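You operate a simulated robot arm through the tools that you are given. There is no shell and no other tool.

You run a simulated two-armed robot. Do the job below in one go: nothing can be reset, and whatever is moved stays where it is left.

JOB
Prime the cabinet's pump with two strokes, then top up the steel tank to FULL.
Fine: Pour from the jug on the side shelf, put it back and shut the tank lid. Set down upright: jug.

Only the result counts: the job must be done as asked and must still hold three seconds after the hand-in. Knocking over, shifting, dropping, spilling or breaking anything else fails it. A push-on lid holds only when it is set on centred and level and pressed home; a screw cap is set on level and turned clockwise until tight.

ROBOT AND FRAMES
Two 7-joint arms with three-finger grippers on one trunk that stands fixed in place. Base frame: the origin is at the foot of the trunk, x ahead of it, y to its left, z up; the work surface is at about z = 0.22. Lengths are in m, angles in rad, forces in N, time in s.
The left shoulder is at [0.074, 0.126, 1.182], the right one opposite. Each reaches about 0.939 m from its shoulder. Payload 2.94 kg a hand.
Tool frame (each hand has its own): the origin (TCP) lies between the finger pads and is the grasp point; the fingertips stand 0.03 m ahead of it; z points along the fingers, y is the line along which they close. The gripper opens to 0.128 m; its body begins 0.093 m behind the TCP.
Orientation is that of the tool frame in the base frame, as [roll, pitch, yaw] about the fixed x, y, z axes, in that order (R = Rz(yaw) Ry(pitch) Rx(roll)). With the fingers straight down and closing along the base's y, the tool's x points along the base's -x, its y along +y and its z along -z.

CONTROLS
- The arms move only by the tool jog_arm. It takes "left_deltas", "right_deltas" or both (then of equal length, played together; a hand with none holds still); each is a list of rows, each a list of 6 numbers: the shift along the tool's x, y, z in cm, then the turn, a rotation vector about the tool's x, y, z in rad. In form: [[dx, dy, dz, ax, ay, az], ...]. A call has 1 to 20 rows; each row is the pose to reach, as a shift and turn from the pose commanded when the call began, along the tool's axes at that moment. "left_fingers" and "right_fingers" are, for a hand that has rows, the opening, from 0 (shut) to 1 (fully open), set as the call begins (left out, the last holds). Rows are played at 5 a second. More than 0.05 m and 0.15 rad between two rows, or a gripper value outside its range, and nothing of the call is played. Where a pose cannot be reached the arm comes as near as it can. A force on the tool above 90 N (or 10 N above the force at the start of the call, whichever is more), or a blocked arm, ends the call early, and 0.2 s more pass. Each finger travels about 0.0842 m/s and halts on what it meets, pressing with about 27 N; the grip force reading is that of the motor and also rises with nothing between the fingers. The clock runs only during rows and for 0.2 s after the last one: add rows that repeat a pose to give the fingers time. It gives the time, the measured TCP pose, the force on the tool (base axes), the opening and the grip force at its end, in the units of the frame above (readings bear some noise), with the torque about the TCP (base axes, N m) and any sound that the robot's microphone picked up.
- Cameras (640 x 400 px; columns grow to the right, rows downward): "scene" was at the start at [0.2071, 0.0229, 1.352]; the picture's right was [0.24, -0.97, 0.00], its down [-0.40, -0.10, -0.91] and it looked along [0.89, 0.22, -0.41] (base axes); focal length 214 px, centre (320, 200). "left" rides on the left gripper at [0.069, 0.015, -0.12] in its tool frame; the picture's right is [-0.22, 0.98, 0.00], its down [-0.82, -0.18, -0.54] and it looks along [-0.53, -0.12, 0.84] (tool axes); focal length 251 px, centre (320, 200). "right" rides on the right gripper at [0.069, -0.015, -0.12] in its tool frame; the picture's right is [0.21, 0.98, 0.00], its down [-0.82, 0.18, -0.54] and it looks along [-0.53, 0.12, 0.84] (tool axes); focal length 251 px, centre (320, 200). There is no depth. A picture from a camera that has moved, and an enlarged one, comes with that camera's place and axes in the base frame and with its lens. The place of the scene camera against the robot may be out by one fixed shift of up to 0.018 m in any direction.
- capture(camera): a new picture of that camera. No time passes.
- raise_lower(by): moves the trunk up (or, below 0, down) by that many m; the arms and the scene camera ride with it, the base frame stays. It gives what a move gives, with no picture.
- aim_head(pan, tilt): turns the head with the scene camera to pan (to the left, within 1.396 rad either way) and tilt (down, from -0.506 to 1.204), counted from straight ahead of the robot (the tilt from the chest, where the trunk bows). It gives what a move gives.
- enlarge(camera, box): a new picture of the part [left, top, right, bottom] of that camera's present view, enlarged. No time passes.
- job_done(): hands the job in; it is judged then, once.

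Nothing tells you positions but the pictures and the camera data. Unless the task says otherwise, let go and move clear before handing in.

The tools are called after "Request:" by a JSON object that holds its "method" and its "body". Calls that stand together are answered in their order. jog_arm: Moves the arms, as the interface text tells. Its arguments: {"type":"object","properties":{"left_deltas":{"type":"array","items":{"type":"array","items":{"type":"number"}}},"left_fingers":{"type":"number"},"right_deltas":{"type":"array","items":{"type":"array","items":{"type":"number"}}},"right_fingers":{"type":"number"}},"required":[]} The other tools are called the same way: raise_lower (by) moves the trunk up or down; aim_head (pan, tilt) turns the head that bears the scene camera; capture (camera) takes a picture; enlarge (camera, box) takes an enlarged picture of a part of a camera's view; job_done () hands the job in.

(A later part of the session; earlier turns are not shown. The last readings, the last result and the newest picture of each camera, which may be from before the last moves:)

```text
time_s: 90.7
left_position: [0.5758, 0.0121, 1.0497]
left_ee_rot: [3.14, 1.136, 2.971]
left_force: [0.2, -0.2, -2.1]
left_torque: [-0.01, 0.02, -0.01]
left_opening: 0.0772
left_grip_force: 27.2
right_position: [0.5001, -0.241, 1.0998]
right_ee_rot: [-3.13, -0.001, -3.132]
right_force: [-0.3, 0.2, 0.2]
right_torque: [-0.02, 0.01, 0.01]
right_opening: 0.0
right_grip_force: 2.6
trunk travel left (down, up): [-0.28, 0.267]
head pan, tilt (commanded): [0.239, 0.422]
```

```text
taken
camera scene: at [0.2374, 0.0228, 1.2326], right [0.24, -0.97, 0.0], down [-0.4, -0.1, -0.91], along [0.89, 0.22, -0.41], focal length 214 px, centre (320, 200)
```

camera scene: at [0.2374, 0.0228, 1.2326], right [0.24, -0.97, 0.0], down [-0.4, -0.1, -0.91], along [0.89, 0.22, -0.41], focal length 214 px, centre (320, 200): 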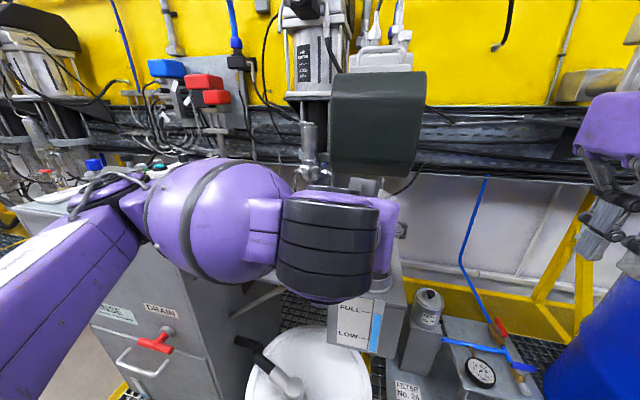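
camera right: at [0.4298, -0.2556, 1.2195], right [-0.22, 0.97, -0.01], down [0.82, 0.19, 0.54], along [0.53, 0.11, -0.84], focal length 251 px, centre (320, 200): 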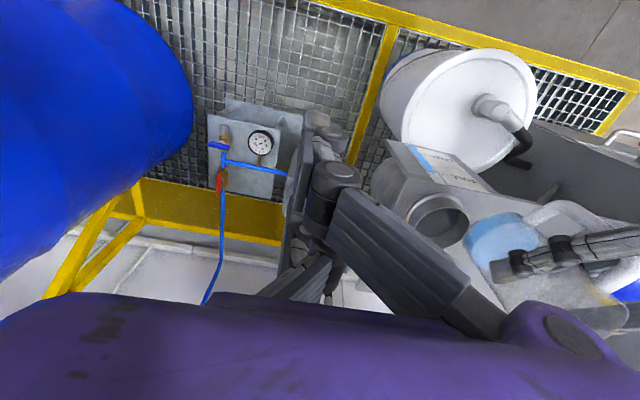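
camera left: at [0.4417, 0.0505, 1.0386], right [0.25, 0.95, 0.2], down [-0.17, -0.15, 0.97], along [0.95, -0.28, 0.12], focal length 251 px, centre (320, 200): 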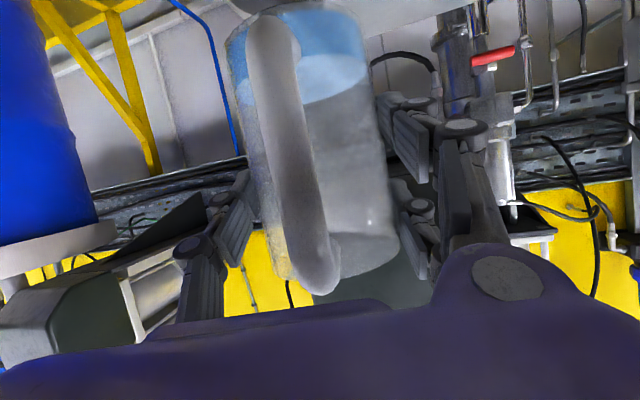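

The jug is upright with some water left. I'll swing it back toward its place on the shelf, keeping it level.

Request:
{"method": "jog_arm", "body": {"left_deltas": [[0.34, 2.49, -0.03, -0.1064, 0, -0.0494], [0.68, 4.98, -0.06, -0.2128, 0, -0.0988], [1.01, 7.47, -0.09, -0.3193, 0, -0.1483], [1.35, 9.96, -0.12, -0.4257, 0, -0.1977], [1.69, 12.45, -0.15, -0.5321, 0, -0.2471], [1.69, 12.45, -0.15, -0.5321, 0, -0.2471]]}}

Request:
{"method": "capture", "body": {"camera": "left"}}

```text
time_s: 92.1
left_position: [0.5865, 0.1369, 1.0364]
left_ee_rot: [3.137, 1.136, -2.724]
left_force: [-0.3, 0.1, -1.3]
left_torque: [0.0, 0.02, -0.01]
left_opening: 0.0769
left_grip_force: 27.4
right_position: [0.4998, -0.2401, 1.1001]
right_ee_rot: [-3.129, -0.001, -3.134]
right_force: [0.0, 0.2, 0.7]
right_torque: [0.0, -0.01, 0.03]
right_opening: 0.0001
right_grip_force: 3.3
trunk travel left (down, up): [-0.28, 0.267]
head pan, tilt (commanded): [0.239, 0.422]
```

```text
taken
camera left: at [0.4549, 0.0947, 1.0246], right [-0.32, 0.93, 0.2], down [-0.06, -0.22, 0.97], along [0.95, 0.3, 0.12], focal length 251 px, centre (320, 200)
```

left: 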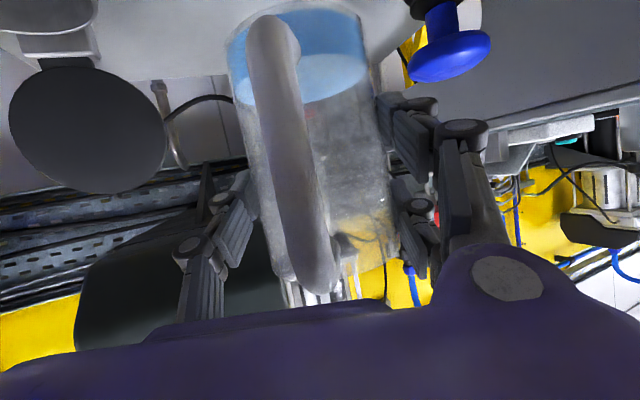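

The jug is level in front of its spot. I'll move over the original place and lower to just above the shelf.

Request:
{"method": "jog_arm", "body": {"left_deltas": [[-0.19, -0.55, 3.26, 0, 0, 0], [-0.38, -1.1, 6.52, 0, 0, 0], [-0.57, -1.65, 9.78, 0, 0, 0], [-0.57, -1.65, 9.78, 0, 0, 0], [0.7, -1.65, 10.37, 0, 0, 0], [1.97, -1.65, 10.96, 0, 0, 0], [3.24, -1.65, 11.55, 0, 0, 0], [3.24, -1.65, 11.55, 0, 0, 0]]}}

Request:
{"method": "capture", "body": {"camera": "left"}}

Request:
{"method": "capture", "body": {"camera": "right"}}

```text
time_s: 93.9
left_position: [0.6783, 0.1587, 0.9579]
left_ee_rot: [3.138, 1.136, -2.727]
left_force: [-0.8, -0.1, -2.1]
left_torque: [0.01, 0.01, 0.01]
left_opening: 0.0773
left_grip_force: 27.0
right_position: [0.4991, -0.2402, 1.1011]
right_ee_rot: [-3.13, -0.001, -3.132]
right_force: [-0.2, 0.5, -0.1]
right_torque: [0.01, 0.0, -0.01]
right_opening: 0.0002
right_grip_force: 2.7
trunk travel left (down, up): [-0.28, 0.267]
head pan, tilt (commanded): [0.239, 0.422]
```

```text
taken
camera left: at [0.5456, 0.1161, 0.9464], right [-0.31, 0.93, 0.2], down [-0.06, -0.23, 0.97], along [0.95, 0.29, 0.12], focal length 251 px, centre (320, 200)
```

left: 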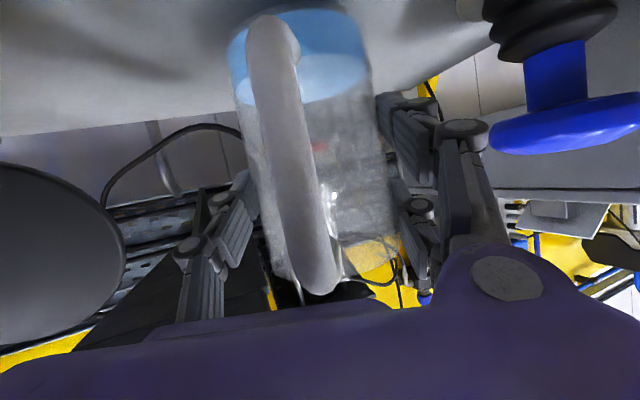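

```text
taken
camera right: at [0.4296, -0.2556, 1.2196], right [-0.22, 0.97, -0.01], down [0.82, 0.19, 0.54], along [0.53, 0.11, -0.84], focal length 251 px, centre (320, 200)
```

right: 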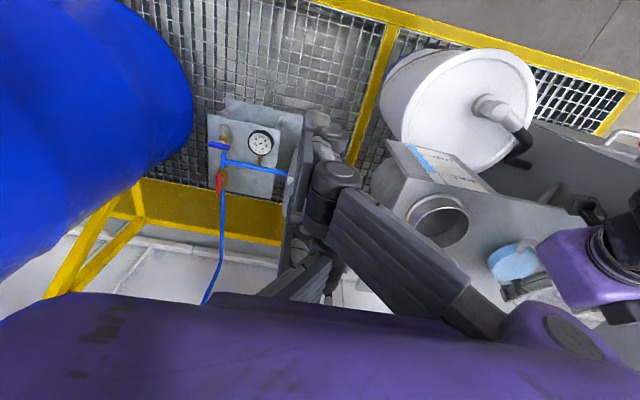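

I'll lower the last 1.5 cm slowly while watching the force.

Request:
{"method": "jog_arm", "body": {"left_deltas": [[0.36, 0, 0.17, 0, 0, 0], [0.73, 0, 0.34, 0, 0, 0], [1.09, 0, 0.51, 0, 0, 0], [1.27, 0, 0.59, 0, 0, 0], [1.27, 0, 0.59, 0, 0, 0]]}}

```text
time_s: 95.1
left_position: [0.679, 0.1576, 0.9432]
left_ee_rot: [3.139, 1.137, -2.728]
left_force: [-0.3, 0.0, -1.5]
left_torque: [0.02, 0.02, 0.01]
left_opening: 0.0775
left_grip_force: 26.9
right_position: [0.5009, -0.24, 1.0995]
right_ee_rot: [-3.128, 0.0, -3.133]
right_force: [0.8, -0.2, 0.0]
right_torque: [0.0, 0.02, -0.03]
right_opening: 0.0002
right_grip_force: 2.7
trunk travel left (down, up): [-0.28, 0.267]
head pan, tilt (commanded): [0.239, 0.422]
```

Request:
{"method": "jog_arm", "body": {"left_deltas": [[0.09, 0, 0.04, 0, 0, 0], [0.18, 0, 0.08, 0, 0, 0], [0.18, 0, 0.08, 0, 0, 0]]}}

Request:
{"method": "capture", "body": {"camera": "left"}}

Request:
{"method": "enlarge", "body": {"camera": "right", "box": [440, 200, 600, 320]}}

```text
time_s: 95.9
left_position: [0.6783, 0.1583, 0.9439]
left_ee_rot: [-3.14, 1.138, -2.721]
left_force: [3.6, -0.6, 11.1]
left_torque: [-0.01, 0.01, -0.01]
left_opening: 0.077
left_grip_force: 27.5
right_position: [0.4988, -0.2398, 1.1004]
right_ee_rot: [-3.13, -0.001, -3.133]
right_force: [0.2, 0.8, 0.0]
right_torque: [0.01, 0.0, 0.05]
right_opening: 0.0002
right_grip_force: 3.2
trunk travel left (down, up): [-0.28, 0.267]
head pan, tilt (commanded): [0.239, 0.422]
```

```text
taken
camera left: at [0.5453, 0.1162, 0.9316], right [-0.32, 0.93, 0.19], down [-0.06, -0.22, 0.97], along [0.95, 0.3, 0.13], focal length 251 px, centre (320, 200)
```

left: 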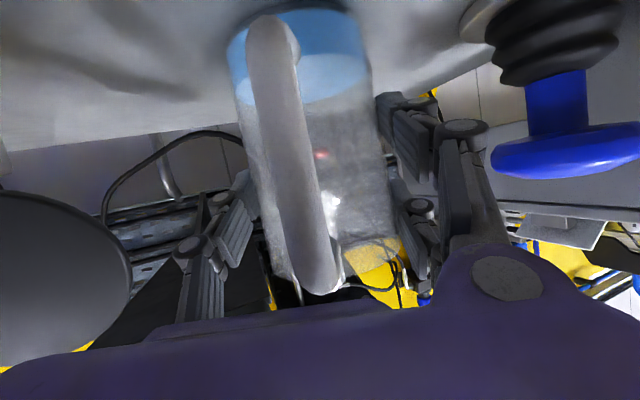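

```text
3.33 times, centred on (520, 260) of right
camera zoom: at [0.4291, -0.2558, 1.2198], right [-0.22, 0.97, -0.01], down [0.82, 0.19, 0.54], along [0.53, 0.11, -0.84], focal length 838 px, centre (-347, 0)
```

zoom: 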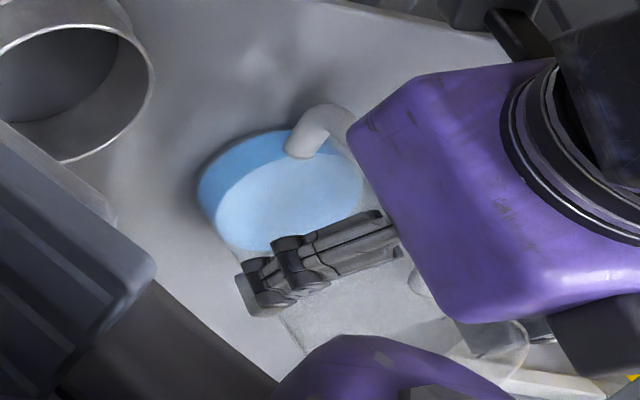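

The jug is seated on the shelf (contact force about +11 N). I'll ease the pressure and open the fingers.

Request:
{"method": "jog_arm", "body": {"left_deltas": [[-0.09, 0, -0.04, 0, 0, 0], [-0.09, 0, -0.04, 0, 0, 0]]}}

Request:
{"method": "jog_arm", "body": {"left_deltas": [[0, 0, 0, 0, 0, 0], [0, 0, 0, 0, 0, 0], [0, 0, 0, 0, 0, 0], [0, 0, 0, 0, 0, 0]], "left_fingers": 0.9}}

Request:
{"method": "capture", "body": {"camera": "left"}}

```text
time_s: 96.5
left_position: [0.6767, 0.1589, 0.9444]
left_ee_rot: [3.137, 1.137, -2.723]
left_force: [3.2, -0.6, 10.2]
left_torque: [-0.04, -0.07, -0.02]
left_opening: 0.0769
left_grip_force: 27.0
right_position: [0.4986, -0.2404, 1.0999]
right_ee_rot: [-3.13, -0.001, -3.133]
right_force: [-0.6, 0.6, -1.3]
right_torque: [0.0, 0.0, 0.05]
right_opening: 0.0001
right_grip_force: 3.4
trunk travel left (down, up): [-0.28, 0.267]
head pan, tilt (commanded): [0.239, 0.422]
```

```text
time_s: 97.5
left_position: [0.6758, 0.1585, 0.9422]
left_ee_rot: [3.136, 1.135, -2.725]
left_force: [0.2, -0.9, -0.3]
left_torque: [0.01, 0.0, 0.01]
left_opening: 0.1153
left_grip_force: 0.1
right_position: [0.4997, -0.2411, 1.1015]
right_ee_rot: [-3.131, 0.001, -3.133]
right_force: [0.2, -0.6, -0.3]
right_torque: [0.0, 0.01, 0.01]
right_opening: 0.0
right_grip_force: 3.0
trunk travel left (down, up): [-0.28, 0.267]
head pan, tilt (commanded): [0.239, 0.422]
```

```text
taken
camera left: at [0.545, 0.1163, 0.9311], right [-0.31, 0.93, 0.2], down [-0.06, -0.22, 0.97], along [0.95, 0.29, 0.12], focal length 251 px, centre (320, 200)
```

left: 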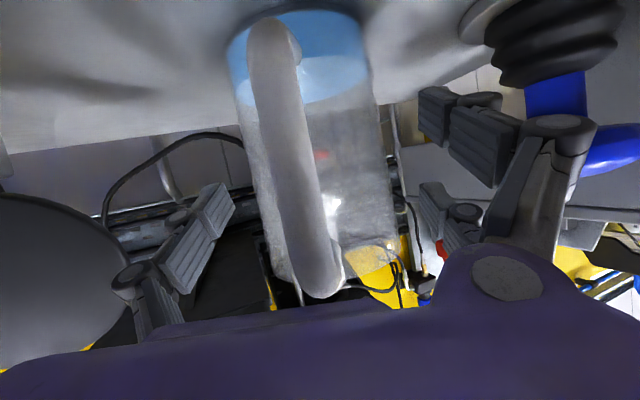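

Released, and the jug stands upright. I'll back the left hand straight out along its approach line.

Request:
{"method": "jog_arm", "body": {"left_deltas": [[0, 0, -2, 0, 0, 0], [0, 0, -4, 0, 0, 0], [0, 0, -7, 0, 0, 0], [0, 0, -10, 0, 0, 0], [0, 0, -13.5, 0, 0, 0], [0, 0, -13.5, 0, 0, 0]]}}

Request:
{"method": "capture", "body": {"camera": "left"}}

Request:
{"method": "capture", "body": {"camera": "right"}}

Request:
{"method": "capture", "body": {"camera": "scene"}}

```text
time_s: 98.9
left_position: [0.5664, 0.1087, 0.9997]
left_ee_rot: [3.138, 1.135, -2.725]
left_force: [-0.4, 1.2, 0.6]
left_torque: [-0.04, 0.04, -0.02]
left_opening: 0.1153
left_grip_force: 0.1
right_position: [0.5007, -0.2397, 1.0997]
right_ee_rot: [-3.129, -0.001, -3.132]
right_force: [0.1, -0.5, -0.3]
right_torque: [-0.02, 0.02, 0.04]
right_opening: 0.0
right_grip_force: 3.4
trunk travel left (down, up): [-0.28, 0.267]
head pan, tilt (commanded): [0.239, 0.422]
```

```text
taken
camera left: at [0.4331, 0.0668, 0.9879], right [-0.32, 0.93, 0.2], down [-0.06, -0.22, 0.97], along [0.95, 0.3, 0.12], focal length 251 px, centre (320, 200)
```

left: 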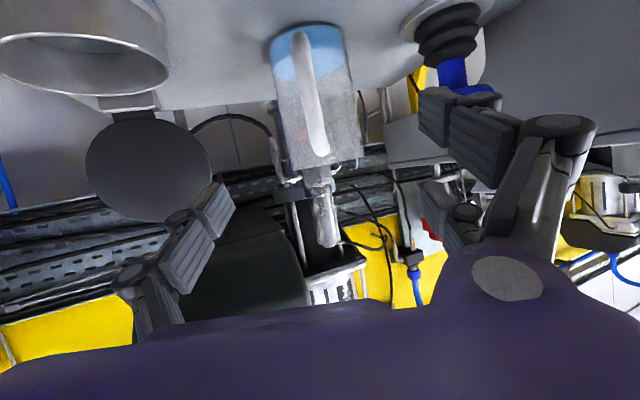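

```text
taken
camera right: at [0.4303, -0.255, 1.2194], right [-0.22, 0.97, -0.01], down [0.82, 0.19, 0.54], along [0.53, 0.11, -0.84], focal length 251 px, centre (320, 200)
```

right: 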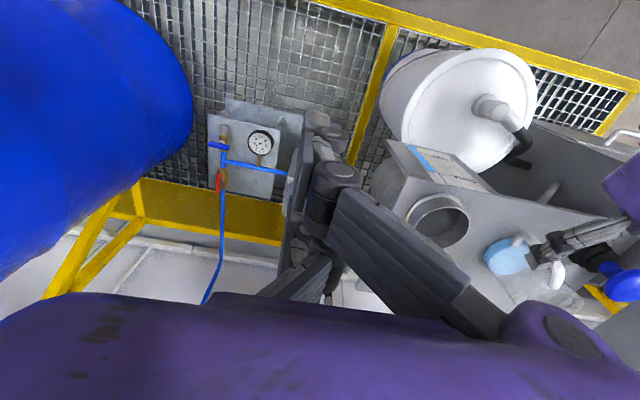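

```text
taken
camera scene: at [0.2379, 0.0235, 1.2324], right [0.24, -0.97, 0.0], down [-0.4, -0.1, -0.91], along [0.89, 0.22, -0.41], focal length 214 px, centre (320, 200)
```

scene: 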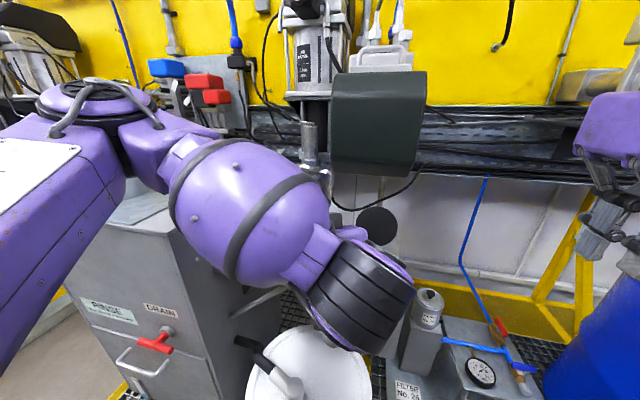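

The jug is back in place and standing. I'll raise the left hand up and to the left to clear the view, then use the right hand to close the lid from behind.

Request:
{"method": "jog_arm", "body": {"left_deltas": [[-4.15, 0.4, -2.93, 0, 0, 0], [-8.3, 0.81, -5.87, 0, 0, 0], [-9.05, 4.34, -5.21, 0, 0, 0], [-9.8, 7.88, -4.55, 0, 0, 0], [-10.5, 11.4, -3.9, 0, 0, 0], [-11.3, 14.9, -3.25, 0, 0, 0], [-12.03, 18.48, -2.59, 0, 0, 0], [-12.03, 18.48, -2.59, 0, 0, 0]], "left_fingers": 0.3}}

Request:
{"method": "capture", "body": {"camera": "scene"}}

```text
refused: row 1 steps farther than a row can; nothing moved
```

```text
taken
camera scene: at [0.2379, 0.0235, 1.2324], right [0.24, -0.97, 0.0], down [-0.4, -0.1, -0.91], along [0.89, 0.22, -0.41], focal length 214 px, centre (320, 200)
```

scene: 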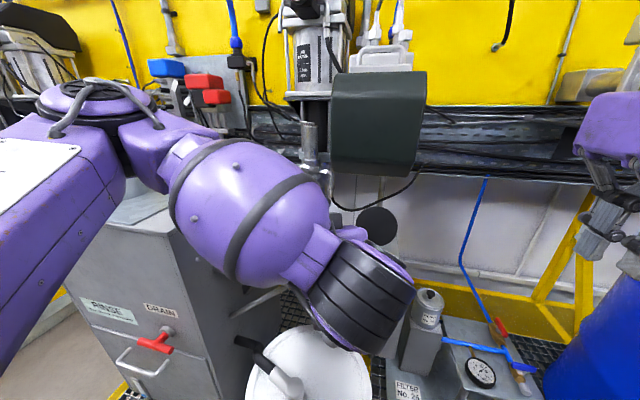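

Request:
{"method": "jog_arm", "body": {"left_deltas": [[-2.77, 0.27, -1.95, 0, 0, 0], [-5.5, 0.54, -3.9, 0, 0, 0], [-8.3, 0.81, -5.87, 0, 0, 0], [-9.05, 4.34, -5.21, 0, 0, 0], [-9.8, 7.88, -4.55, 0, 0, 0], [-10.5, 11.4, -3.9, 0, 0, 0], [-11.3, 14.9, -3.25, 0, 0, 0], [-12.03, 18.48, -2.59, 0, 0, 0], [-12.03, 18.48, -2.59, 0, 0, 0]], "left_fingers": 0.3}}

Request:
{"method": "capture", "body": {"camera": "scene"}}

```text
time_s: 100.9
left_position: [0.5461, 0.269, 1.1403]
left_ee_rot: [3.132, 1.135, -2.729]
left_force: [0.2, -0.1, 0.9]
left_torque: [0.02, 0.03, -0.02]
left_opening: 0.0384
left_grip_force: 0.1
left hand out of reach, approached as far as the arm can: row 5, 6, 7, 8, 9
right_position: [0.5012, -0.2426, 1.0993]
right_ee_rot: [-3.131, -0.001, -3.131]
right_force: [-0.1, -0.5, 0.2]
right_torque: [0.0, 0.02, -0.05]
right_opening: 0.0
right_grip_force: 3.2
trunk travel left (down, up): [-0.28, 0.267]
head pan, tilt (commanded): [0.239, 0.422]
```

```text
taken
camera scene: at [0.2374, 0.0222, 1.2326], right [0.24, -0.97, 0.0], down [-0.4, -0.1, -0.91], along [0.89, 0.22, -0.41], focal length 214 px, centre (320, 200)
```

scene: 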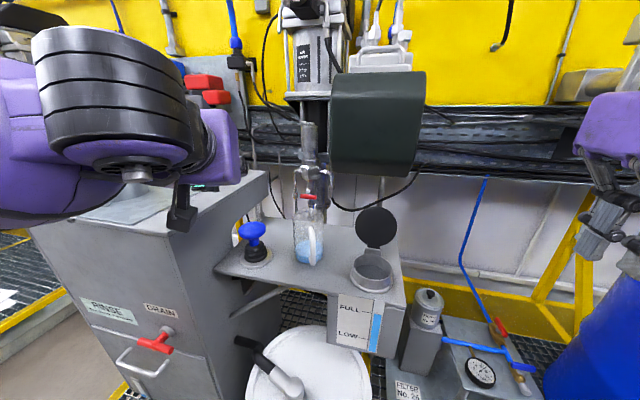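

The view is clear: the jug is upright, the gauge is near FULL and the lid is open. I'll zoom in on each.

Request:
{"method": "enlarge", "body": {"camera": "scene", "box": [335, 195, 415, 275]}}

Request:
{"method": "enlarge", "body": {"camera": "scene", "box": [325, 285, 395, 360]}}

Request:
{"method": "enlarge", "body": {"camera": "scene", "box": [220, 200, 420, 330]}}

```text
5.00 times, centred on (375, 235) of scene
camera zoom: at [0.2374, 0.0222, 1.2326], right [0.24, -0.97, 0.0], down [-0.4, -0.1, -0.91], along [0.89, 0.22, -0.41], focal length 1072 px, centre (45, 25)
```

zoom: 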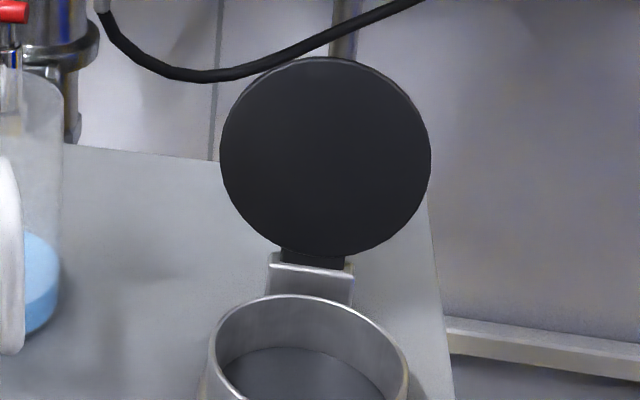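

```text
5.33 times, centred on (360, 322) of scene
camera zoom: at [0.2374, 0.0222, 1.2326], right [0.24, -0.97, 0.0], down [-0.4, -0.1, -0.91], along [0.89, 0.22, -0.41], focal length 1144 px, centre (107, -453)
```

zoom: 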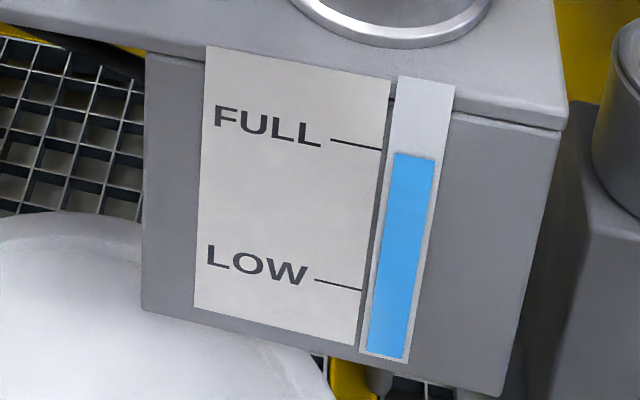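

```text
3.08 times, centred on (320, 265) of scene
camera zoom: at [0.2374, 0.0222, 1.2326], right [0.24, -0.97, 0.0], down [-0.4, -0.1, -0.91], along [0.89, 0.22, -0.41], focal length 660 px, centre (320, 0)
```

zoom: 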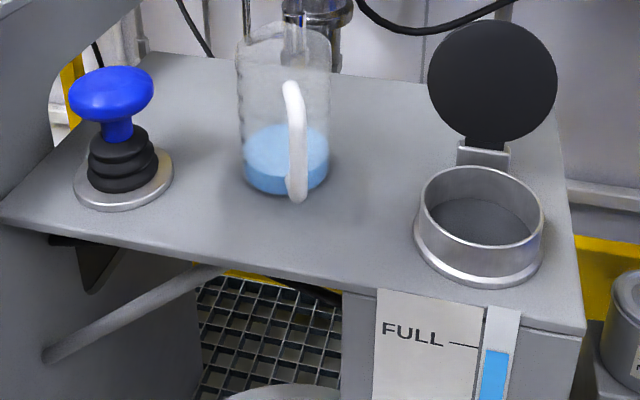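

The gauge holds at the FULL mark. For the lid I'll bring the closed right fingers around its right side, pointing left and forward, and push it shut from behind. I'll stage the right hand in two parts.

Request:
{"method": "jog_arm", "body": {"right_deltas": [[-1.95, 0.68, 0.76, -0.0574, -0.1004, -0.0819], [-3.9, 1.35, 1.52, -0.1148, -0.2009, -0.1639], [-5.85, 2.03, 2.28, -0.1721, -0.3013, -0.2458], [-7.8, 2.71, 3.04, -0.2295, -0.4017, -0.3277], [-9.75, 3.38, 3.8, -0.2869, -0.5021, -0.4096], [-11.7, 4.06, 4.57, -0.3443, -0.6026, -0.4916], [-11.7, 4.06, 4.57, -0.3443, -0.6026, -0.4916]], "right_fingers": 0}}

Request:
{"method": "capture", "body": {"camera": "scene"}}

Request:
{"method": "capture", "body": {"camera": "right"}}

```text
time_s: 102.5
left_position: [0.546, 0.2702, 1.1406]
left_ee_rot: [3.136, 1.133, -2.727]
left_force: [-0.2, -0.9, -0.1]
left_torque: [0.02, -0.03, 0.01]
left_opening: 0.038
left_grip_force: 0.0
right_position: [0.6176, -0.1992, 1.0548]
right_ee_rot: [2.946, 0.655, -2.684]
right_force: [-0.5, -0.2, 0.5]
right_torque: [-0.02, 0.01, -0.02]
right_opening: 0.0
right_grip_force: 3.0
trunk travel left (down, up): [-0.28, 0.267]
head pan, tilt (commanded): [0.239, 0.422]
```

```text
taken
camera scene: at [0.237, 0.0232, 1.2327], right [0.24, -0.97, 0.0], down [-0.4, -0.1, -0.91], along [0.89, 0.22, -0.41], focal length 214 px, centre (320, 200)
```

scene: 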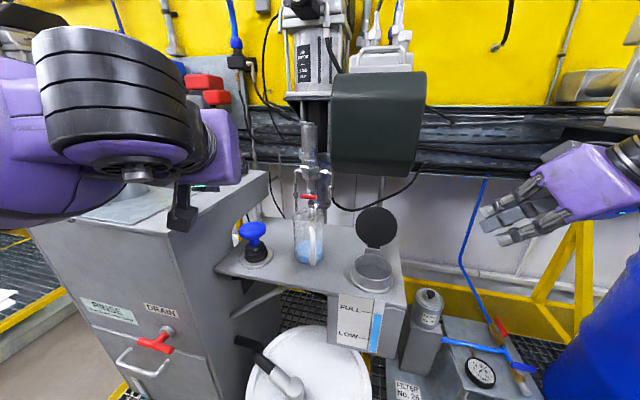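

```text
taken
camera right: at [0.5206, -0.2896, 1.1023], right [-0.68, 0.73, 0.02], down [0.24, 0.2, 0.95], along [0.69, 0.65, -0.31], focal length 251 px, centre (320, 200)
```

right: 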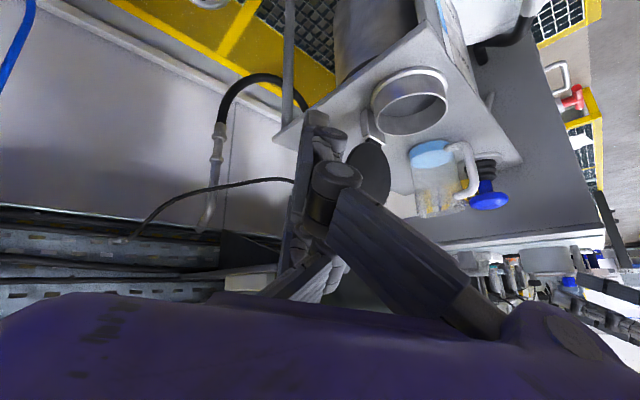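

Request:
{"method": "jog_arm", "body": {"right_deltas": [[-1.13, -0.63, 1.75, -0.0574, -0.1004, -0.0819], [-2.27, -1.26, 3.51, -0.1148, -0.2009, -0.1639], [-3.4, -1.9, 5.26, -0.1721, -0.3013, -0.2458], [-4.54, -2.53, 7.02, -0.2295, -0.4017, -0.3277], [-5.67, -3.16, 8.77, -0.2869, -0.5021, -0.4096], [-5.67, -3.16, 8.77, -0.2869, -0.5021, -0.4096]]}}

Request:
{"method": "capture", "body": {"camera": "scene"}}

Request:
{"method": "capture", "body": {"camera": "right"}}

```text
time_s: 103.9
left_position: [0.5419, 0.271, 1.1411]
left_ee_rot: [-3.135, 1.138, -2.718]
left_force: [-2.1, 1.7, 1.5]
left_torque: [-0.12, -0.03, -0.19]
left_opening: 0.0384
left_grip_force: 0.1
right_position: [0.6611, -0.0994, 1.0281]
right_ee_rot: [-3.052, 1.157, -2.197]
right_force: [-1.0, -2.9, -20.0]
right_torque: [1.48, -1.15, 0.11]
right_opening: 0.0
right_grip_force: 2.7
right hand out of reach, approached as far as the arm can: row 2, 3, 4, 5, 6
trunk travel left (down, up): [-0.28, 0.267]
head pan, tilt (commanded): [0.239, 0.422]
```

```text
taken
camera scene: at [0.2315, 0.0247, 1.2339], right [0.24, -0.97, 0.0], down [-0.39, -0.1, -0.91], along [0.89, 0.21, -0.41], focal length 214 px, centre (320, 200)
```

scene: 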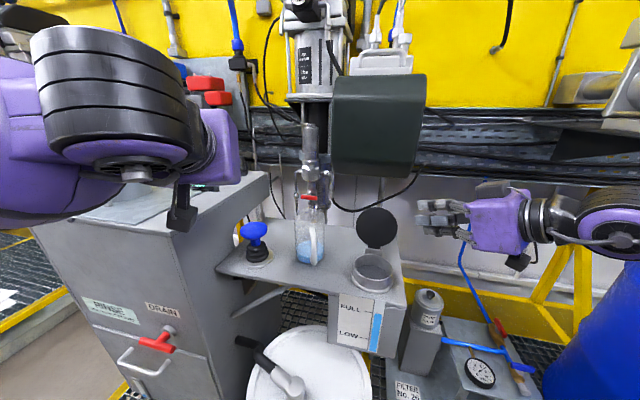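

```text
taken
camera right: at [0.5819, -0.2164, 1.0128], right [-0.79, 0.57, -0.23], down [-0.27, 0.01, 0.96], along [0.55, 0.82, 0.14], focal length 251 px, centre (320, 200)
```

right: 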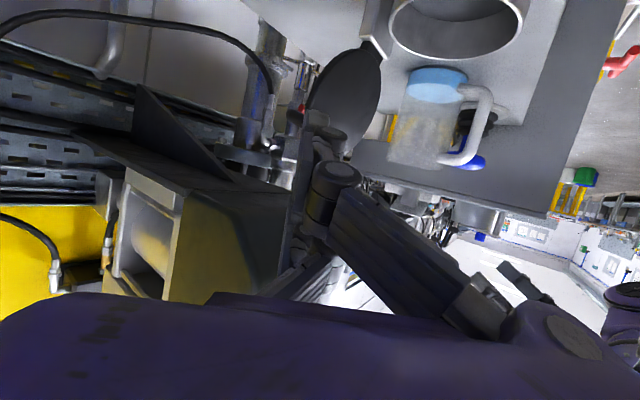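

The arm ran out of reach in that pose and something is loading the hand (−20 N). I'll back out the way it came.

Request:
{"method": "jog_arm", "body": {"right_deltas": [[0.3, -0.1, -2.66, 0.0574, 0.1004, 0.0819], [0.6, -0.2, -5.3, 0.1148, 0.2009, 0.1639], [0.9, -0.3, -8.0, 0.1721, 0.3013, 0.2458], [1.2, -0.45, -10.6, 0.2295, 0.4017, 0.3277], [1.48, -0.57, -13.3, 0.2869, 0.5021, 0.4096], [1.48, -0.57, -13.3, 0.2869, 0.5021, 0.4096]]}}

Request:
{"method": "capture", "body": {"camera": "scene"}}

```text
time_s: 105.3
left_position: [0.5468, 0.2699, 1.1394]
left_ee_rot: [3.138, 1.132, -2.725]
left_force: [1.2, -0.3, -0.4]
left_torque: [0.01, -0.03, 0.0]
left_opening: 0.0384
left_grip_force: 0.1
right_position: [0.5868, -0.2042, 1.0571]
right_ee_rot: [3.011, 0.599, -2.836]
right_force: [-0.3, -0.2, -0.3]
right_torque: [0.02, 0.02, -0.03]
right_opening: 0.0
right_grip_force: 2.5
trunk travel left (down, up): [-0.28, 0.267]
head pan, tilt (commanded): [0.239, 0.422]
```

```text
taken
camera scene: at [0.2375, 0.023, 1.2326], right [0.24, -0.97, 0.0], down [-0.4, -0.1, -0.91], along [0.89, 0.22, -0.41], focal length 214 px, centre (320, 200)
```

scene: 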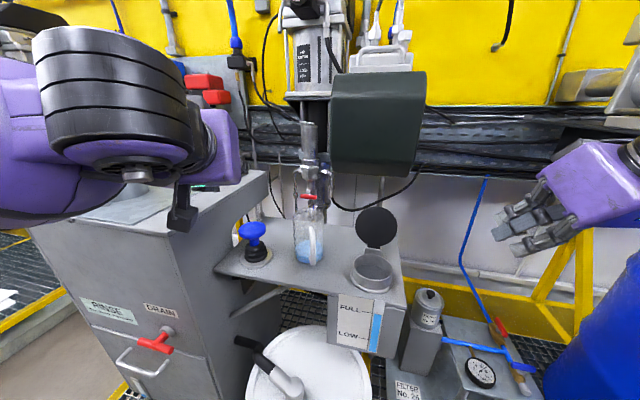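

Clear now. Instead I'll come over the top: turn the right hand 90° in roll (as when I lifted the bar), pointing forward and about 40° down, staged just in front of and above the lid.

Request:
{"method": "jog_arm", "body": {"right_deltas": [[-0.9, 1.37, 0.11, 0.003, -0.0386, 0.1348], [-1.79, 2.75, 0.22, 0.006, -0.0772, 0.2695], [-2.69, 4.12, 0.33, 0.009, -0.1158, 0.4043], [-3.58, 5.49, 0.44, 0.012, -0.1544, 0.539], [-4.48, 6.87, 0.55, 0.015, -0.193, 0.6738], [-5.37, 8.24, 0.66, 0.018, -0.2316, 0.8085], [-6.27, 9.61, 0.78, 0.021, -0.2701, 0.9433], [-7.16, 10.98, 0.89, 0.024, -0.3087, 1.078], [-8.06, 12.36, 1.0, 0.027, -0.3473, 1.2128], [-8.95, 13.73, 1.11, 0.03, -0.3859, 1.3475], [-9.85, 15.1, 1.22, 0.033, -0.4245, 1.4823], [-10.74, 16.48, 1.33, 0.036, -0.4631, 1.617], [-11.64, 17.85, 1.44, 0.039, -0.5017, 1.7518], [-11.64, 17.85, 1.44, 0.039, -0.5017, 1.7518]]}}

Request:
{"method": "capture", "body": {"camera": "scene"}}

Request:
{"method": "capture", "body": {"camera": "right"}}

```text
time_s: 108.3
left_position: [0.547, 0.2701, 1.1388]
left_ee_rot: [3.136, 1.133, -2.728]
left_force: [0.6, 0.0, 0.1]
left_torque: [0.0, 0.01, -0.01]
left_opening: 0.0383
left_grip_force: 0.1
right_position: [0.6189, -0.0069, 1.1303]
right_ee_rot: [2.267, -0.003, 1.569]
right_force: [-0.5, 0.5, 1.1]
right_torque: [0.01, 0.02, 0.0]
right_opening: 0.0
right_grip_force: 3.9
trunk travel left (down, up): [-0.28, 0.267]
head pan, tilt (commanded): [0.239, 0.422]
```

```text
taken
camera scene: at [0.2373, 0.0225, 1.2326], right [0.24, -0.97, 0.0], down [-0.4, -0.1, -0.91], along [0.89, 0.22, -0.41], focal length 214 px, centre (320, 200)
```

scene: 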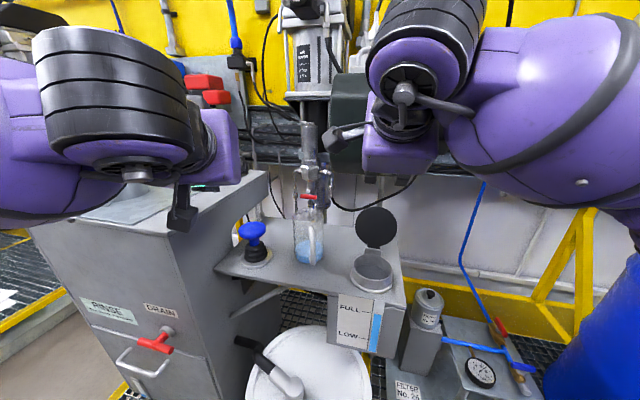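

```text
taken
camera right: at [0.5161, 0.0615, 1.1946], right [0.63, 0.21, 0.75], down [-0.3, -0.82, 0.48], along [0.72, -0.53, -0.45], focal length 251 px, centre (320, 200)
```

right: 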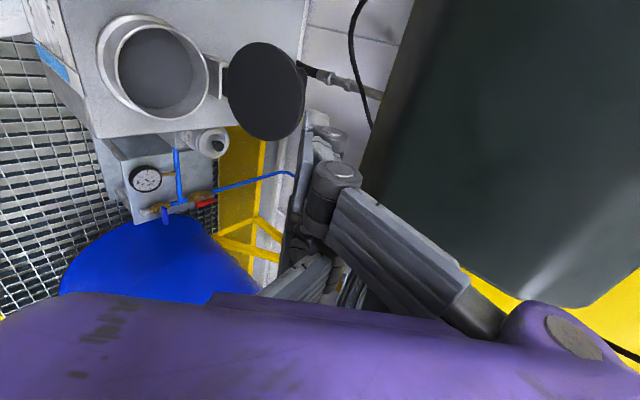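

The green box leaves too little room for reaching over the top. A better plan is to grip the lid disc by its rim (about 0.105 m wide) from the front with the left hand and swing it closed. First I'll move the right hand out of the way.

Request:
{"method": "jog_arm", "body": {"right_deltas": [[-1, -0.1, -2.5, 0, 0, 0], [-4.5, -0.2, -4.5, 0, 0, 0], [-8.5, -0.4, -6, 0, 0, 0], [-12.5, -0.7, -7.5, 0, 0, 0], [-16.5, -1, -8.5, 0, 0, 0], [-20.5, -1.3, -9.3, 0, 0, 0], [-24, -1.3, -9.3, 0, 0, 0], [-24, -1.3, -9.3, 0, 0, 0]]}}

Request:
{"method": "capture", "body": {"camera": "scene"}}

```text
time_s: 110.1
left_position: [0.5468, 0.2694, 1.1389]
left_ee_rot: [3.138, 1.133, -2.725]
left_force: [0.4, -0.5, -0.5]
left_torque: [0.02, 0.0, 0.0]
left_opening: 0.0383
left_grip_force: 0.1
right_position: [0.5416, -0.2484, 1.1799]
right_ee_rot: [2.269, 0.0, 1.573]
right_force: [0.2, 0.1, -0.2]
right_torque: [-0.01, 0.01, -0.02]
right_opening: 0.0001
right_grip_force: 3.2
trunk travel left (down, up): [-0.28, 0.267]
head pan, tilt (commanded): [0.239, 0.422]
```

```text
taken
camera scene: at [0.2378, 0.0234, 1.2325], right [0.24, -0.97, 0.0], down [-0.4, -0.1, -0.91], along [0.89, 0.22, -0.41], focal length 214 px, centre (320, 200)
```

scene: 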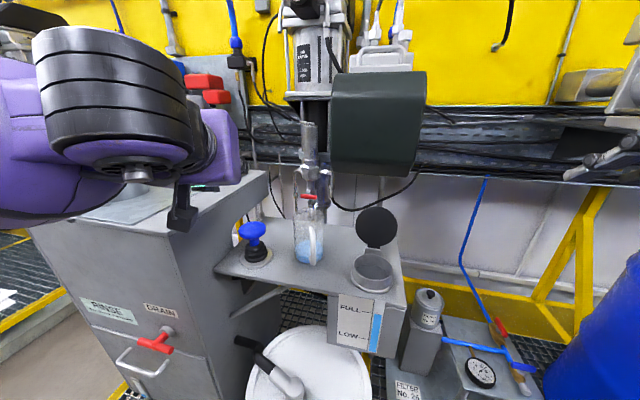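

Next I'll stage the left hand in front of the open lid with the fingers fully open.

Request:
{"method": "jog_arm", "body": {"left_deltas": [[1.77, -3.19, 0.07, 0.063, 0, 0.0295], [3.53, -6.37, 0.14, 0.126, 0, 0.059], [5.3, -9.56, 0.21, 0.189, 0, 0.0885], [7.06, -12.75, 0.28, 0.2521, 0, 0.118], [8.83, -15.93, 0.36, 0.3151, 0, 0.1474], [10.59, -19.12, 0.43, 0.3781, 0, 0.1769], [12.36, -22.3, 0.5, 0.4411, 0, 0.2064], [14.12, -25.49, 0.57, 0.5041, 0, 0.2359], [14.12, -25.49, 0.57, 0.5041, 0, 0.2359]], "left_fingers": 1.0}}

Request:
{"method": "capture", "body": {"camera": "left"}}

Request:
{"method": "capture", "body": {"camera": "scene"}}

```text
time_s: 112.1
left_position: [0.6005, 0.0135, 1.0081]
left_ee_rot: [3.135, 1.134, 2.998]
left_force: [-0.6, 0.8, 0.4]
left_torque: [-0.01, 0.0, -0.01]
left_opening: 0.1279
left_grip_force: 0.0
left hand out of reach, approached as far as the arm can: row 1, 2, 3, 4, 5
right_position: [0.5411, -0.2467, 1.1799]
right_ee_rot: [2.267, -0.001, 1.572]
right_force: [-0.7, 0.5, -0.9]
right_torque: [0.02, -0.02, 0.03]
right_opening: 0.0
right_grip_force: 3.1
trunk travel left (down, up): [-0.28, 0.267]
head pan, tilt (commanded): [0.239, 0.422]
```

```text
taken
camera left: at [0.4652, 0.0488, 0.9967], right [0.22, 0.95, 0.2], down [-0.17, -0.16, 0.97], along [0.96, -0.25, 0.12], focal length 251 px, centre (320, 200)
```

left: 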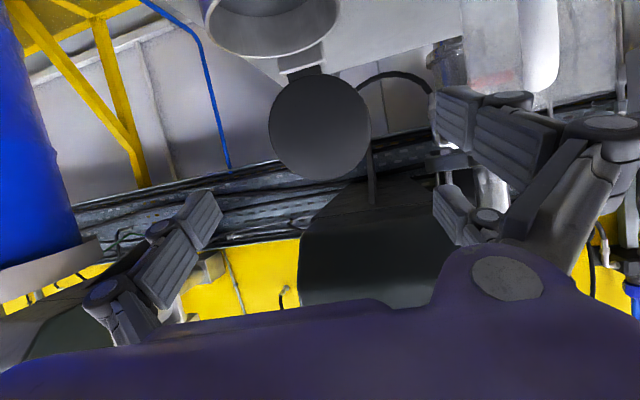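

```text
taken
camera scene: at [0.2371, 0.0231, 1.2327], right [0.24, -0.97, 0.0], down [-0.4, -0.1, -0.91], along [0.89, 0.22, -0.41], focal length 214 px, centre (320, 200)
```

scene: 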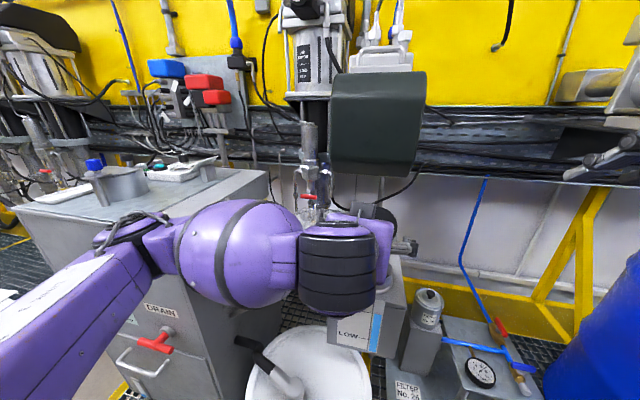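

The lid disc is centred in the hand's view at about (0.726, -0.004, 0.955). I'll advance along the finger axis so the fingers pass either side of the rim.

Request:
{"method": "jog_arm", "body": {"left_deltas": [[0, 0, 3, 0, 0, 0], [0, 0, 6, 0, 0, 0], [0, 0, 9, 0, 0, 0], [0, 0, 11, 0, 0, 0], [0, 0, 11, 0, 0, 0]]}}

Request:
{"method": "capture", "body": {"camera": "left"}}

```text
time_s: 113.3
left_position: [0.7003, 0.002, 0.9608]
left_ee_rot: [3.135, 1.135, 2.998]
left_force: [-0.5, -0.4, -0.3]
left_torque: [0.02, -0.04, 0.02]
left_opening: 0.1278
left_grip_force: 0.1
right_position: [0.5404, -0.2469, 1.1798]
right_ee_rot: [2.269, 0.0, 1.57]
right_force: [-0.8, 0.0, -0.1]
right_torque: [0.01, -0.01, -0.03]
right_opening: 0.0
right_grip_force: 2.6
trunk travel left (down, up): [-0.28, 0.267]
head pan, tilt (commanded): [0.239, 0.422]
```

```text
taken
camera left: at [0.565, 0.0355, 0.9499], right [0.22, 0.95, 0.2], down [-0.17, -0.16, 0.97], along [0.96, -0.25, 0.12], focal length 251 px, centre (320, 200)
```

left: 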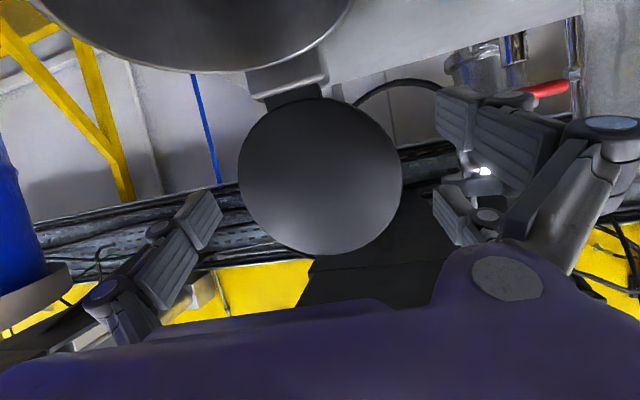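

Request:
{"method": "jog_arm", "body": {"left_deltas": [[0, 0, 1.2, 0, 0, 0], [0, 0, 2.3, 0, 0, 0], [0, 0, 2.3, 0, 0, 0]]}}

Request:
{"method": "capture", "body": {"camera": "left"}}

Request:
{"method": "capture", "body": {"camera": "scene"}}

```text
time_s: 114.1
left_position: [0.7207, -0.0015, 0.9507]
left_ee_rot: [3.135, 1.135, 2.998]
left_force: [0.5, 0.6, -0.1]
left_torque: [-0.01, -0.01, -0.02]
left_opening: 0.1278
left_grip_force: 0.0
right_position: [0.5389, -0.2466, 1.1793]
right_ee_rot: [2.266, 0.0, 1.571]
right_force: [-0.4, -0.8, -0.7]
right_torque: [0.01, -0.01, 0.01]
right_opening: 0.0
right_grip_force: 3.3
trunk travel left (down, up): [-0.28, 0.267]
head pan, tilt (commanded): [0.239, 0.422]
```

```text
taken
camera left: at [0.5855, 0.0327, 0.94], right [0.22, 0.95, 0.2], down [-0.17, -0.16, 0.97], along [0.96, -0.25, 0.12], focal length 251 px, centre (320, 200)
```

left: 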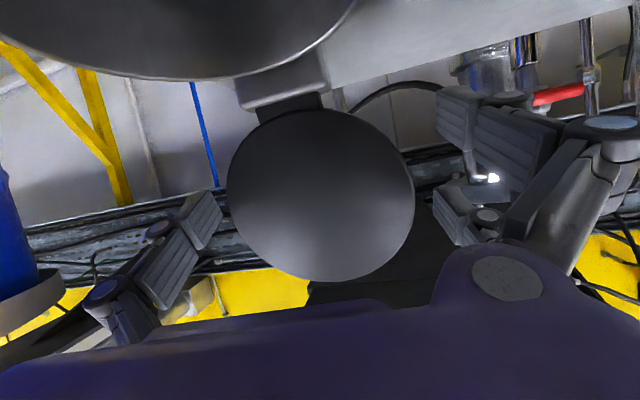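

```text
taken
camera scene: at [0.2372, 0.0229, 1.2326], right [0.24, -0.97, 0.0], down [-0.4, -0.1, -0.91], along [0.89, 0.22, -0.41], focal length 214 px, centre (320, 200)
```

scene: 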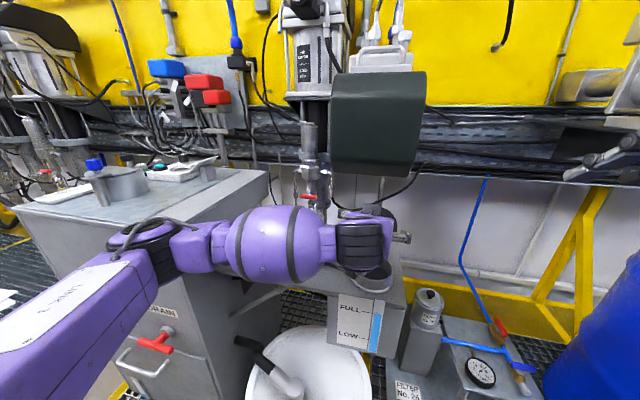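

The rim sits right at the grasp plane and is centred. I'll close the fingers on it.

Request:
{"method": "jog_arm", "body": {"left_deltas": [[0, 0, 0.4, 0, 0, 0], [0, 0, 0.4, 0, 0, 0], [0, 0, 0.4, 0, 0, 0], [0, 0, 0.4, 0, 0, 0], [0, 0, 0.4, 0, 0, 0]], "left_fingers": 0.6}}

Request:
{"method": "capture", "body": {"camera": "left"}}

```text
time_s: 115.3
left_position: [0.7224, -0.0059, 0.9498]
left_ee_rot: [3.134, 1.133, 2.991]
left_force: [-10.4, -21.5, -1.9]
left_torque: [-0.66, 0.45, -1.0]
left_opening: 0.0992
left_grip_force: 44.9
right_position: [0.5394, -0.2496, 1.18]
right_ee_rot: [2.266, -0.003, 1.571]
right_force: [-0.8, 0.2, -0.1]
right_torque: [0.0, -0.01, -0.01]
right_opening: 0.0
right_grip_force: 2.7
trunk travel left (down, up): [-0.28, 0.267]
head pan, tilt (commanded): [0.239, 0.422]
```

```text
taken
camera left: at [0.5872, 0.0289, 0.9388], right [0.23, 0.95, 0.2], down [-0.17, -0.16, 0.97], along [0.96, -0.26, 0.12], focal length 251 px, centre (320, 200)
```

left: 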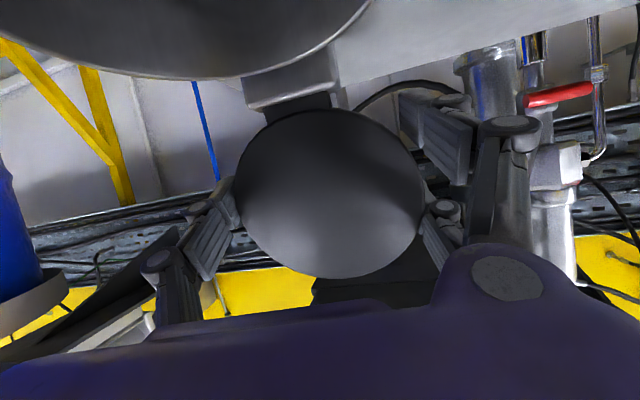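

The rim is gripped. I'll relieve the small sideways load and swing the lid forward along its hinge arc with the hand orientation fixed, letting the disc pivot in the grip.

Request:
{"method": "jog_arm", "body": {"left_deltas": [[0, -0.3, 0, 0, 0, 0], [0.09, -0.4, -0.56, 0, 0, 0], [0.18, -0.5, -1.13, 0, 0, 0], [0.57, -0.65, -2.21, 0, 0, 0], [0.57, -0.65, -2.21, 0, 0, 0]], "left_fingers": 0.65}}

Request:
{"method": "capture", "body": {"camera": "left"}}

Request:
{"method": "capture", "body": {"camera": "right"}}

```text
time_s: 116.5
left_position: [0.7033, -0.0047, 0.9536]
left_ee_rot: [3.132, 1.132, 3.0]
left_force: [22.7, -10.4, -3.5]
left_torque: [0.54, -1.03, -0.26]
left_opening: 0.0993
left_grip_force: 44.8
right_position: [0.5437, -0.249, 1.1779]
right_ee_rot: [2.272, -0.002, 1.57]
right_force: [-0.4, 0.7, -0.1]
right_torque: [-0.02, 0.01, 0.02]
right_opening: 0.0001
right_grip_force: 3.4
trunk travel left (down, up): [-0.28, 0.267]
head pan, tilt (commanded): [0.239, 0.422]
```

```text
taken
camera left: at [0.5688, 0.0285, 0.942], right [0.22, 0.96, 0.2], down [-0.17, -0.16, 0.97], along [0.96, -0.25, 0.12], focal length 251 px, centre (320, 200)
```

left: 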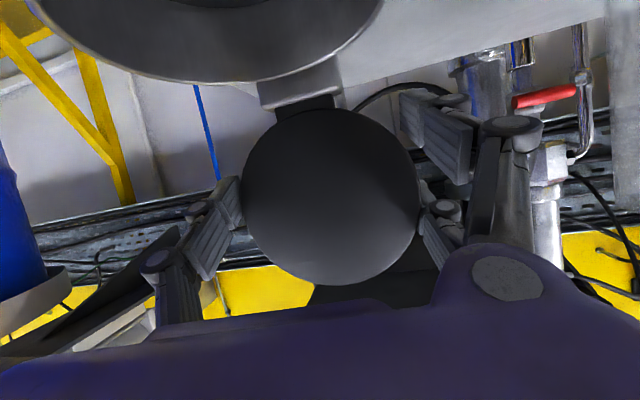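

```text
taken
camera right: at [0.4402, -0.1801, 1.2432], right [0.63, 0.21, 0.75], down [-0.3, -0.82, 0.49], along [0.72, -0.53, -0.45], focal length 251 px, centre (320, 200)
```

right: 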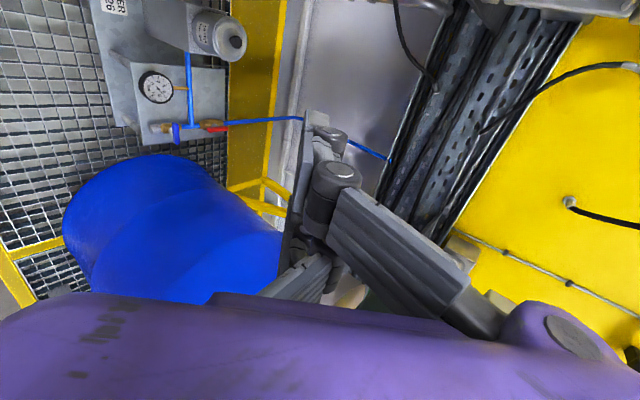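

The lid is following, with some slip, and is now around 95°. I'll keep pulling along the arc.

Request:
{"method": "jog_arm", "body": {"left_deltas": [[0.27, -0.1, -0.5, 0, 0, 0], [0.55, -0.17, -0.98, 0, 0, 0], [0.9, -0.25, -1.42, 0, 0, 0], [1.27, -0.33, -1.86, 0, 0, 0], [1.27, -0.33, -1.86, 0, 0, 0]]}}

Request:
{"method": "capture", "body": {"camera": "left"}}

Request:
{"method": "enlarge", "body": {"camera": "scene", "box": [300, 160, 460, 300]}}

```text
time_s: 117.7
left_position: [0.6798, -0.0049, 0.9524]
left_ee_rot: [3.135, 1.137, 3.001]
left_force: [18.4, 7.1, 11.7]
left_torque: [0.58, -1.11, -0.61]
left_opening: 0.0995
left_grip_force: 45.2
right_position: [0.5399, -0.2466, 1.1794]
right_ee_rot: [2.268, 0.0, 1.57]
right_force: [0.1, -0.2, 0.3]
right_torque: [-0.01, 0.01, -0.02]
right_opening: 0.0002
right_grip_force: 3.3
trunk travel left (down, up): [-0.28, 0.267]
head pan, tilt (commanded): [0.239, 0.422]
```

```text
taken
camera left: at [0.5445, 0.0297, 0.9394], right [0.22, 0.96, 0.2], down [-0.17, -0.16, 0.97], along [0.96, -0.25, 0.13], focal length 251 px, centre (320, 200)
```

left: 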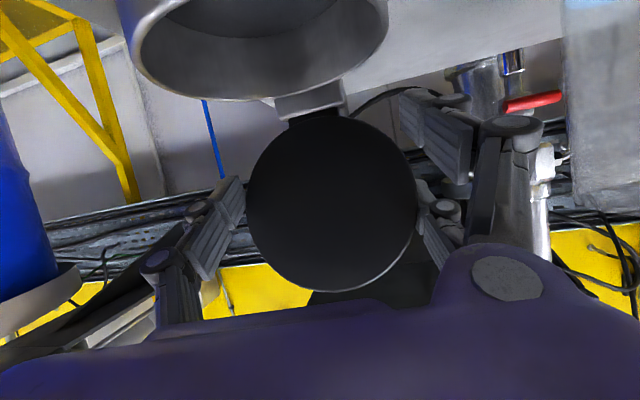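

```text
2.86 times, centred on (380, 230) of scene
camera zoom: at [0.2383, 0.0237, 1.2325], right [0.24, -0.97, 0.0], down [-0.4, -0.1, -0.91], along [0.89, 0.22, -0.41], focal length 613 px, centre (149, 114)
```

zoom: 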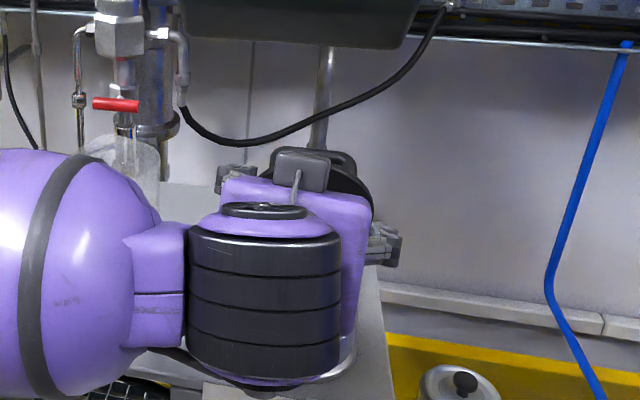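

The lid has passed vertical, to about 77°. I'll pull a bit further, then release it so it drops shut.

Request:
{"method": "jog_arm", "body": {"left_deltas": [[0.5, -0.08, -0.45, 0, 0, 0], [1.0, -0.16, -0.8, 0, 0, 0], [1.56, -0.25, -1.15, 0, 0, 0], [1.56, -0.25, -1.15, 0, 0, 0]]}}

Request:
{"method": "capture", "body": {"camera": "left"}}

```text
time_s: 118.7
left_position: [0.6577, -0.0035, 0.9384]
left_ee_rot: [3.135, 1.13, 2.997]
left_force: [-8.3, 22.6, 7.2]
left_torque: [1.08, -0.07, -1.88]
left_opening: 0.0999
left_grip_force: 45.8
right_position: [0.5385, -0.2451, 1.1803]
right_ee_rot: [2.267, 0.002, 1.573]
right_force: [0.3, 0.5, 1.3]
right_torque: [0.01, 0.0, -0.03]
right_opening: 0.0
right_grip_force: 2.3
trunk travel left (down, up): [-0.28, 0.267]
head pan, tilt (commanded): [0.239, 0.422]
```

```text
taken
camera left: at [0.5232, 0.0311, 0.9283], right [0.23, 0.95, 0.2], down [-0.16, -0.16, 0.97], along [0.96, -0.25, 0.12], focal length 251 px, centre (320, 200)
```

left: 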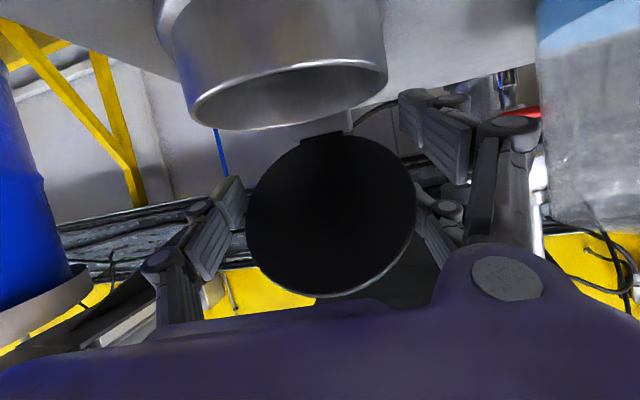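

The lid is at roughly 55–60°. I'll open the fingers to let it drop closed.

Request:
{"method": "jog_arm", "body": {"left_deltas": [[0, 0, 0, 0, 0, 0], [0, 0, 0, 0, 0, 0], [0, 0, 0, 0, 0, 0], [0, 0, 0, 0, 0, 0]], "left_fingers": 1.0}}

Request:
{"method": "capture", "body": {"camera": "left"}}

```text
time_s: 119.7
left_position: [0.6608, -0.007, 0.9411]
left_ee_rot: [3.135, 1.136, 2.999]
left_force: [0.6, 0.2, 0.5]
left_torque: [-0.01, 0.02, -0.02]
left_opening: 0.1282
left_grip_force: 0.1
right_position: [0.5414, -0.2479, 1.1802]
right_ee_rot: [2.269, 0.0, 1.572]
right_force: [0.1, -0.4, 0.0]
right_torque: [0.03, -0.02, 0.01]
right_opening: 0.0001
right_grip_force: 2.5
trunk travel left (down, up): [-0.28, 0.267]
head pan, tilt (commanded): [0.239, 0.422]
```

```text
taken
camera left: at [0.5257, 0.0286, 0.9297], right [0.22, 0.95, 0.2], down [-0.17, -0.16, 0.97], along [0.96, -0.25, 0.12], focal length 251 px, centre (320, 200)
```

left: 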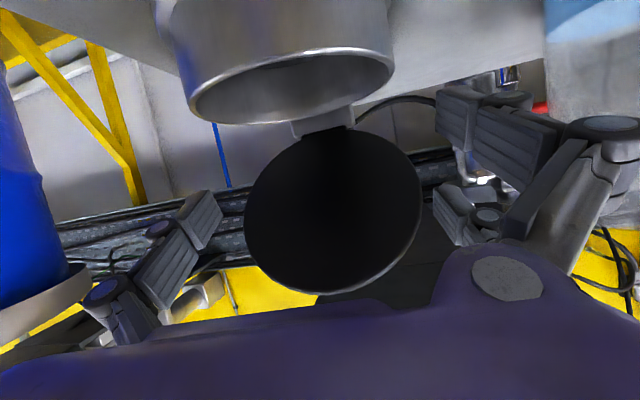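

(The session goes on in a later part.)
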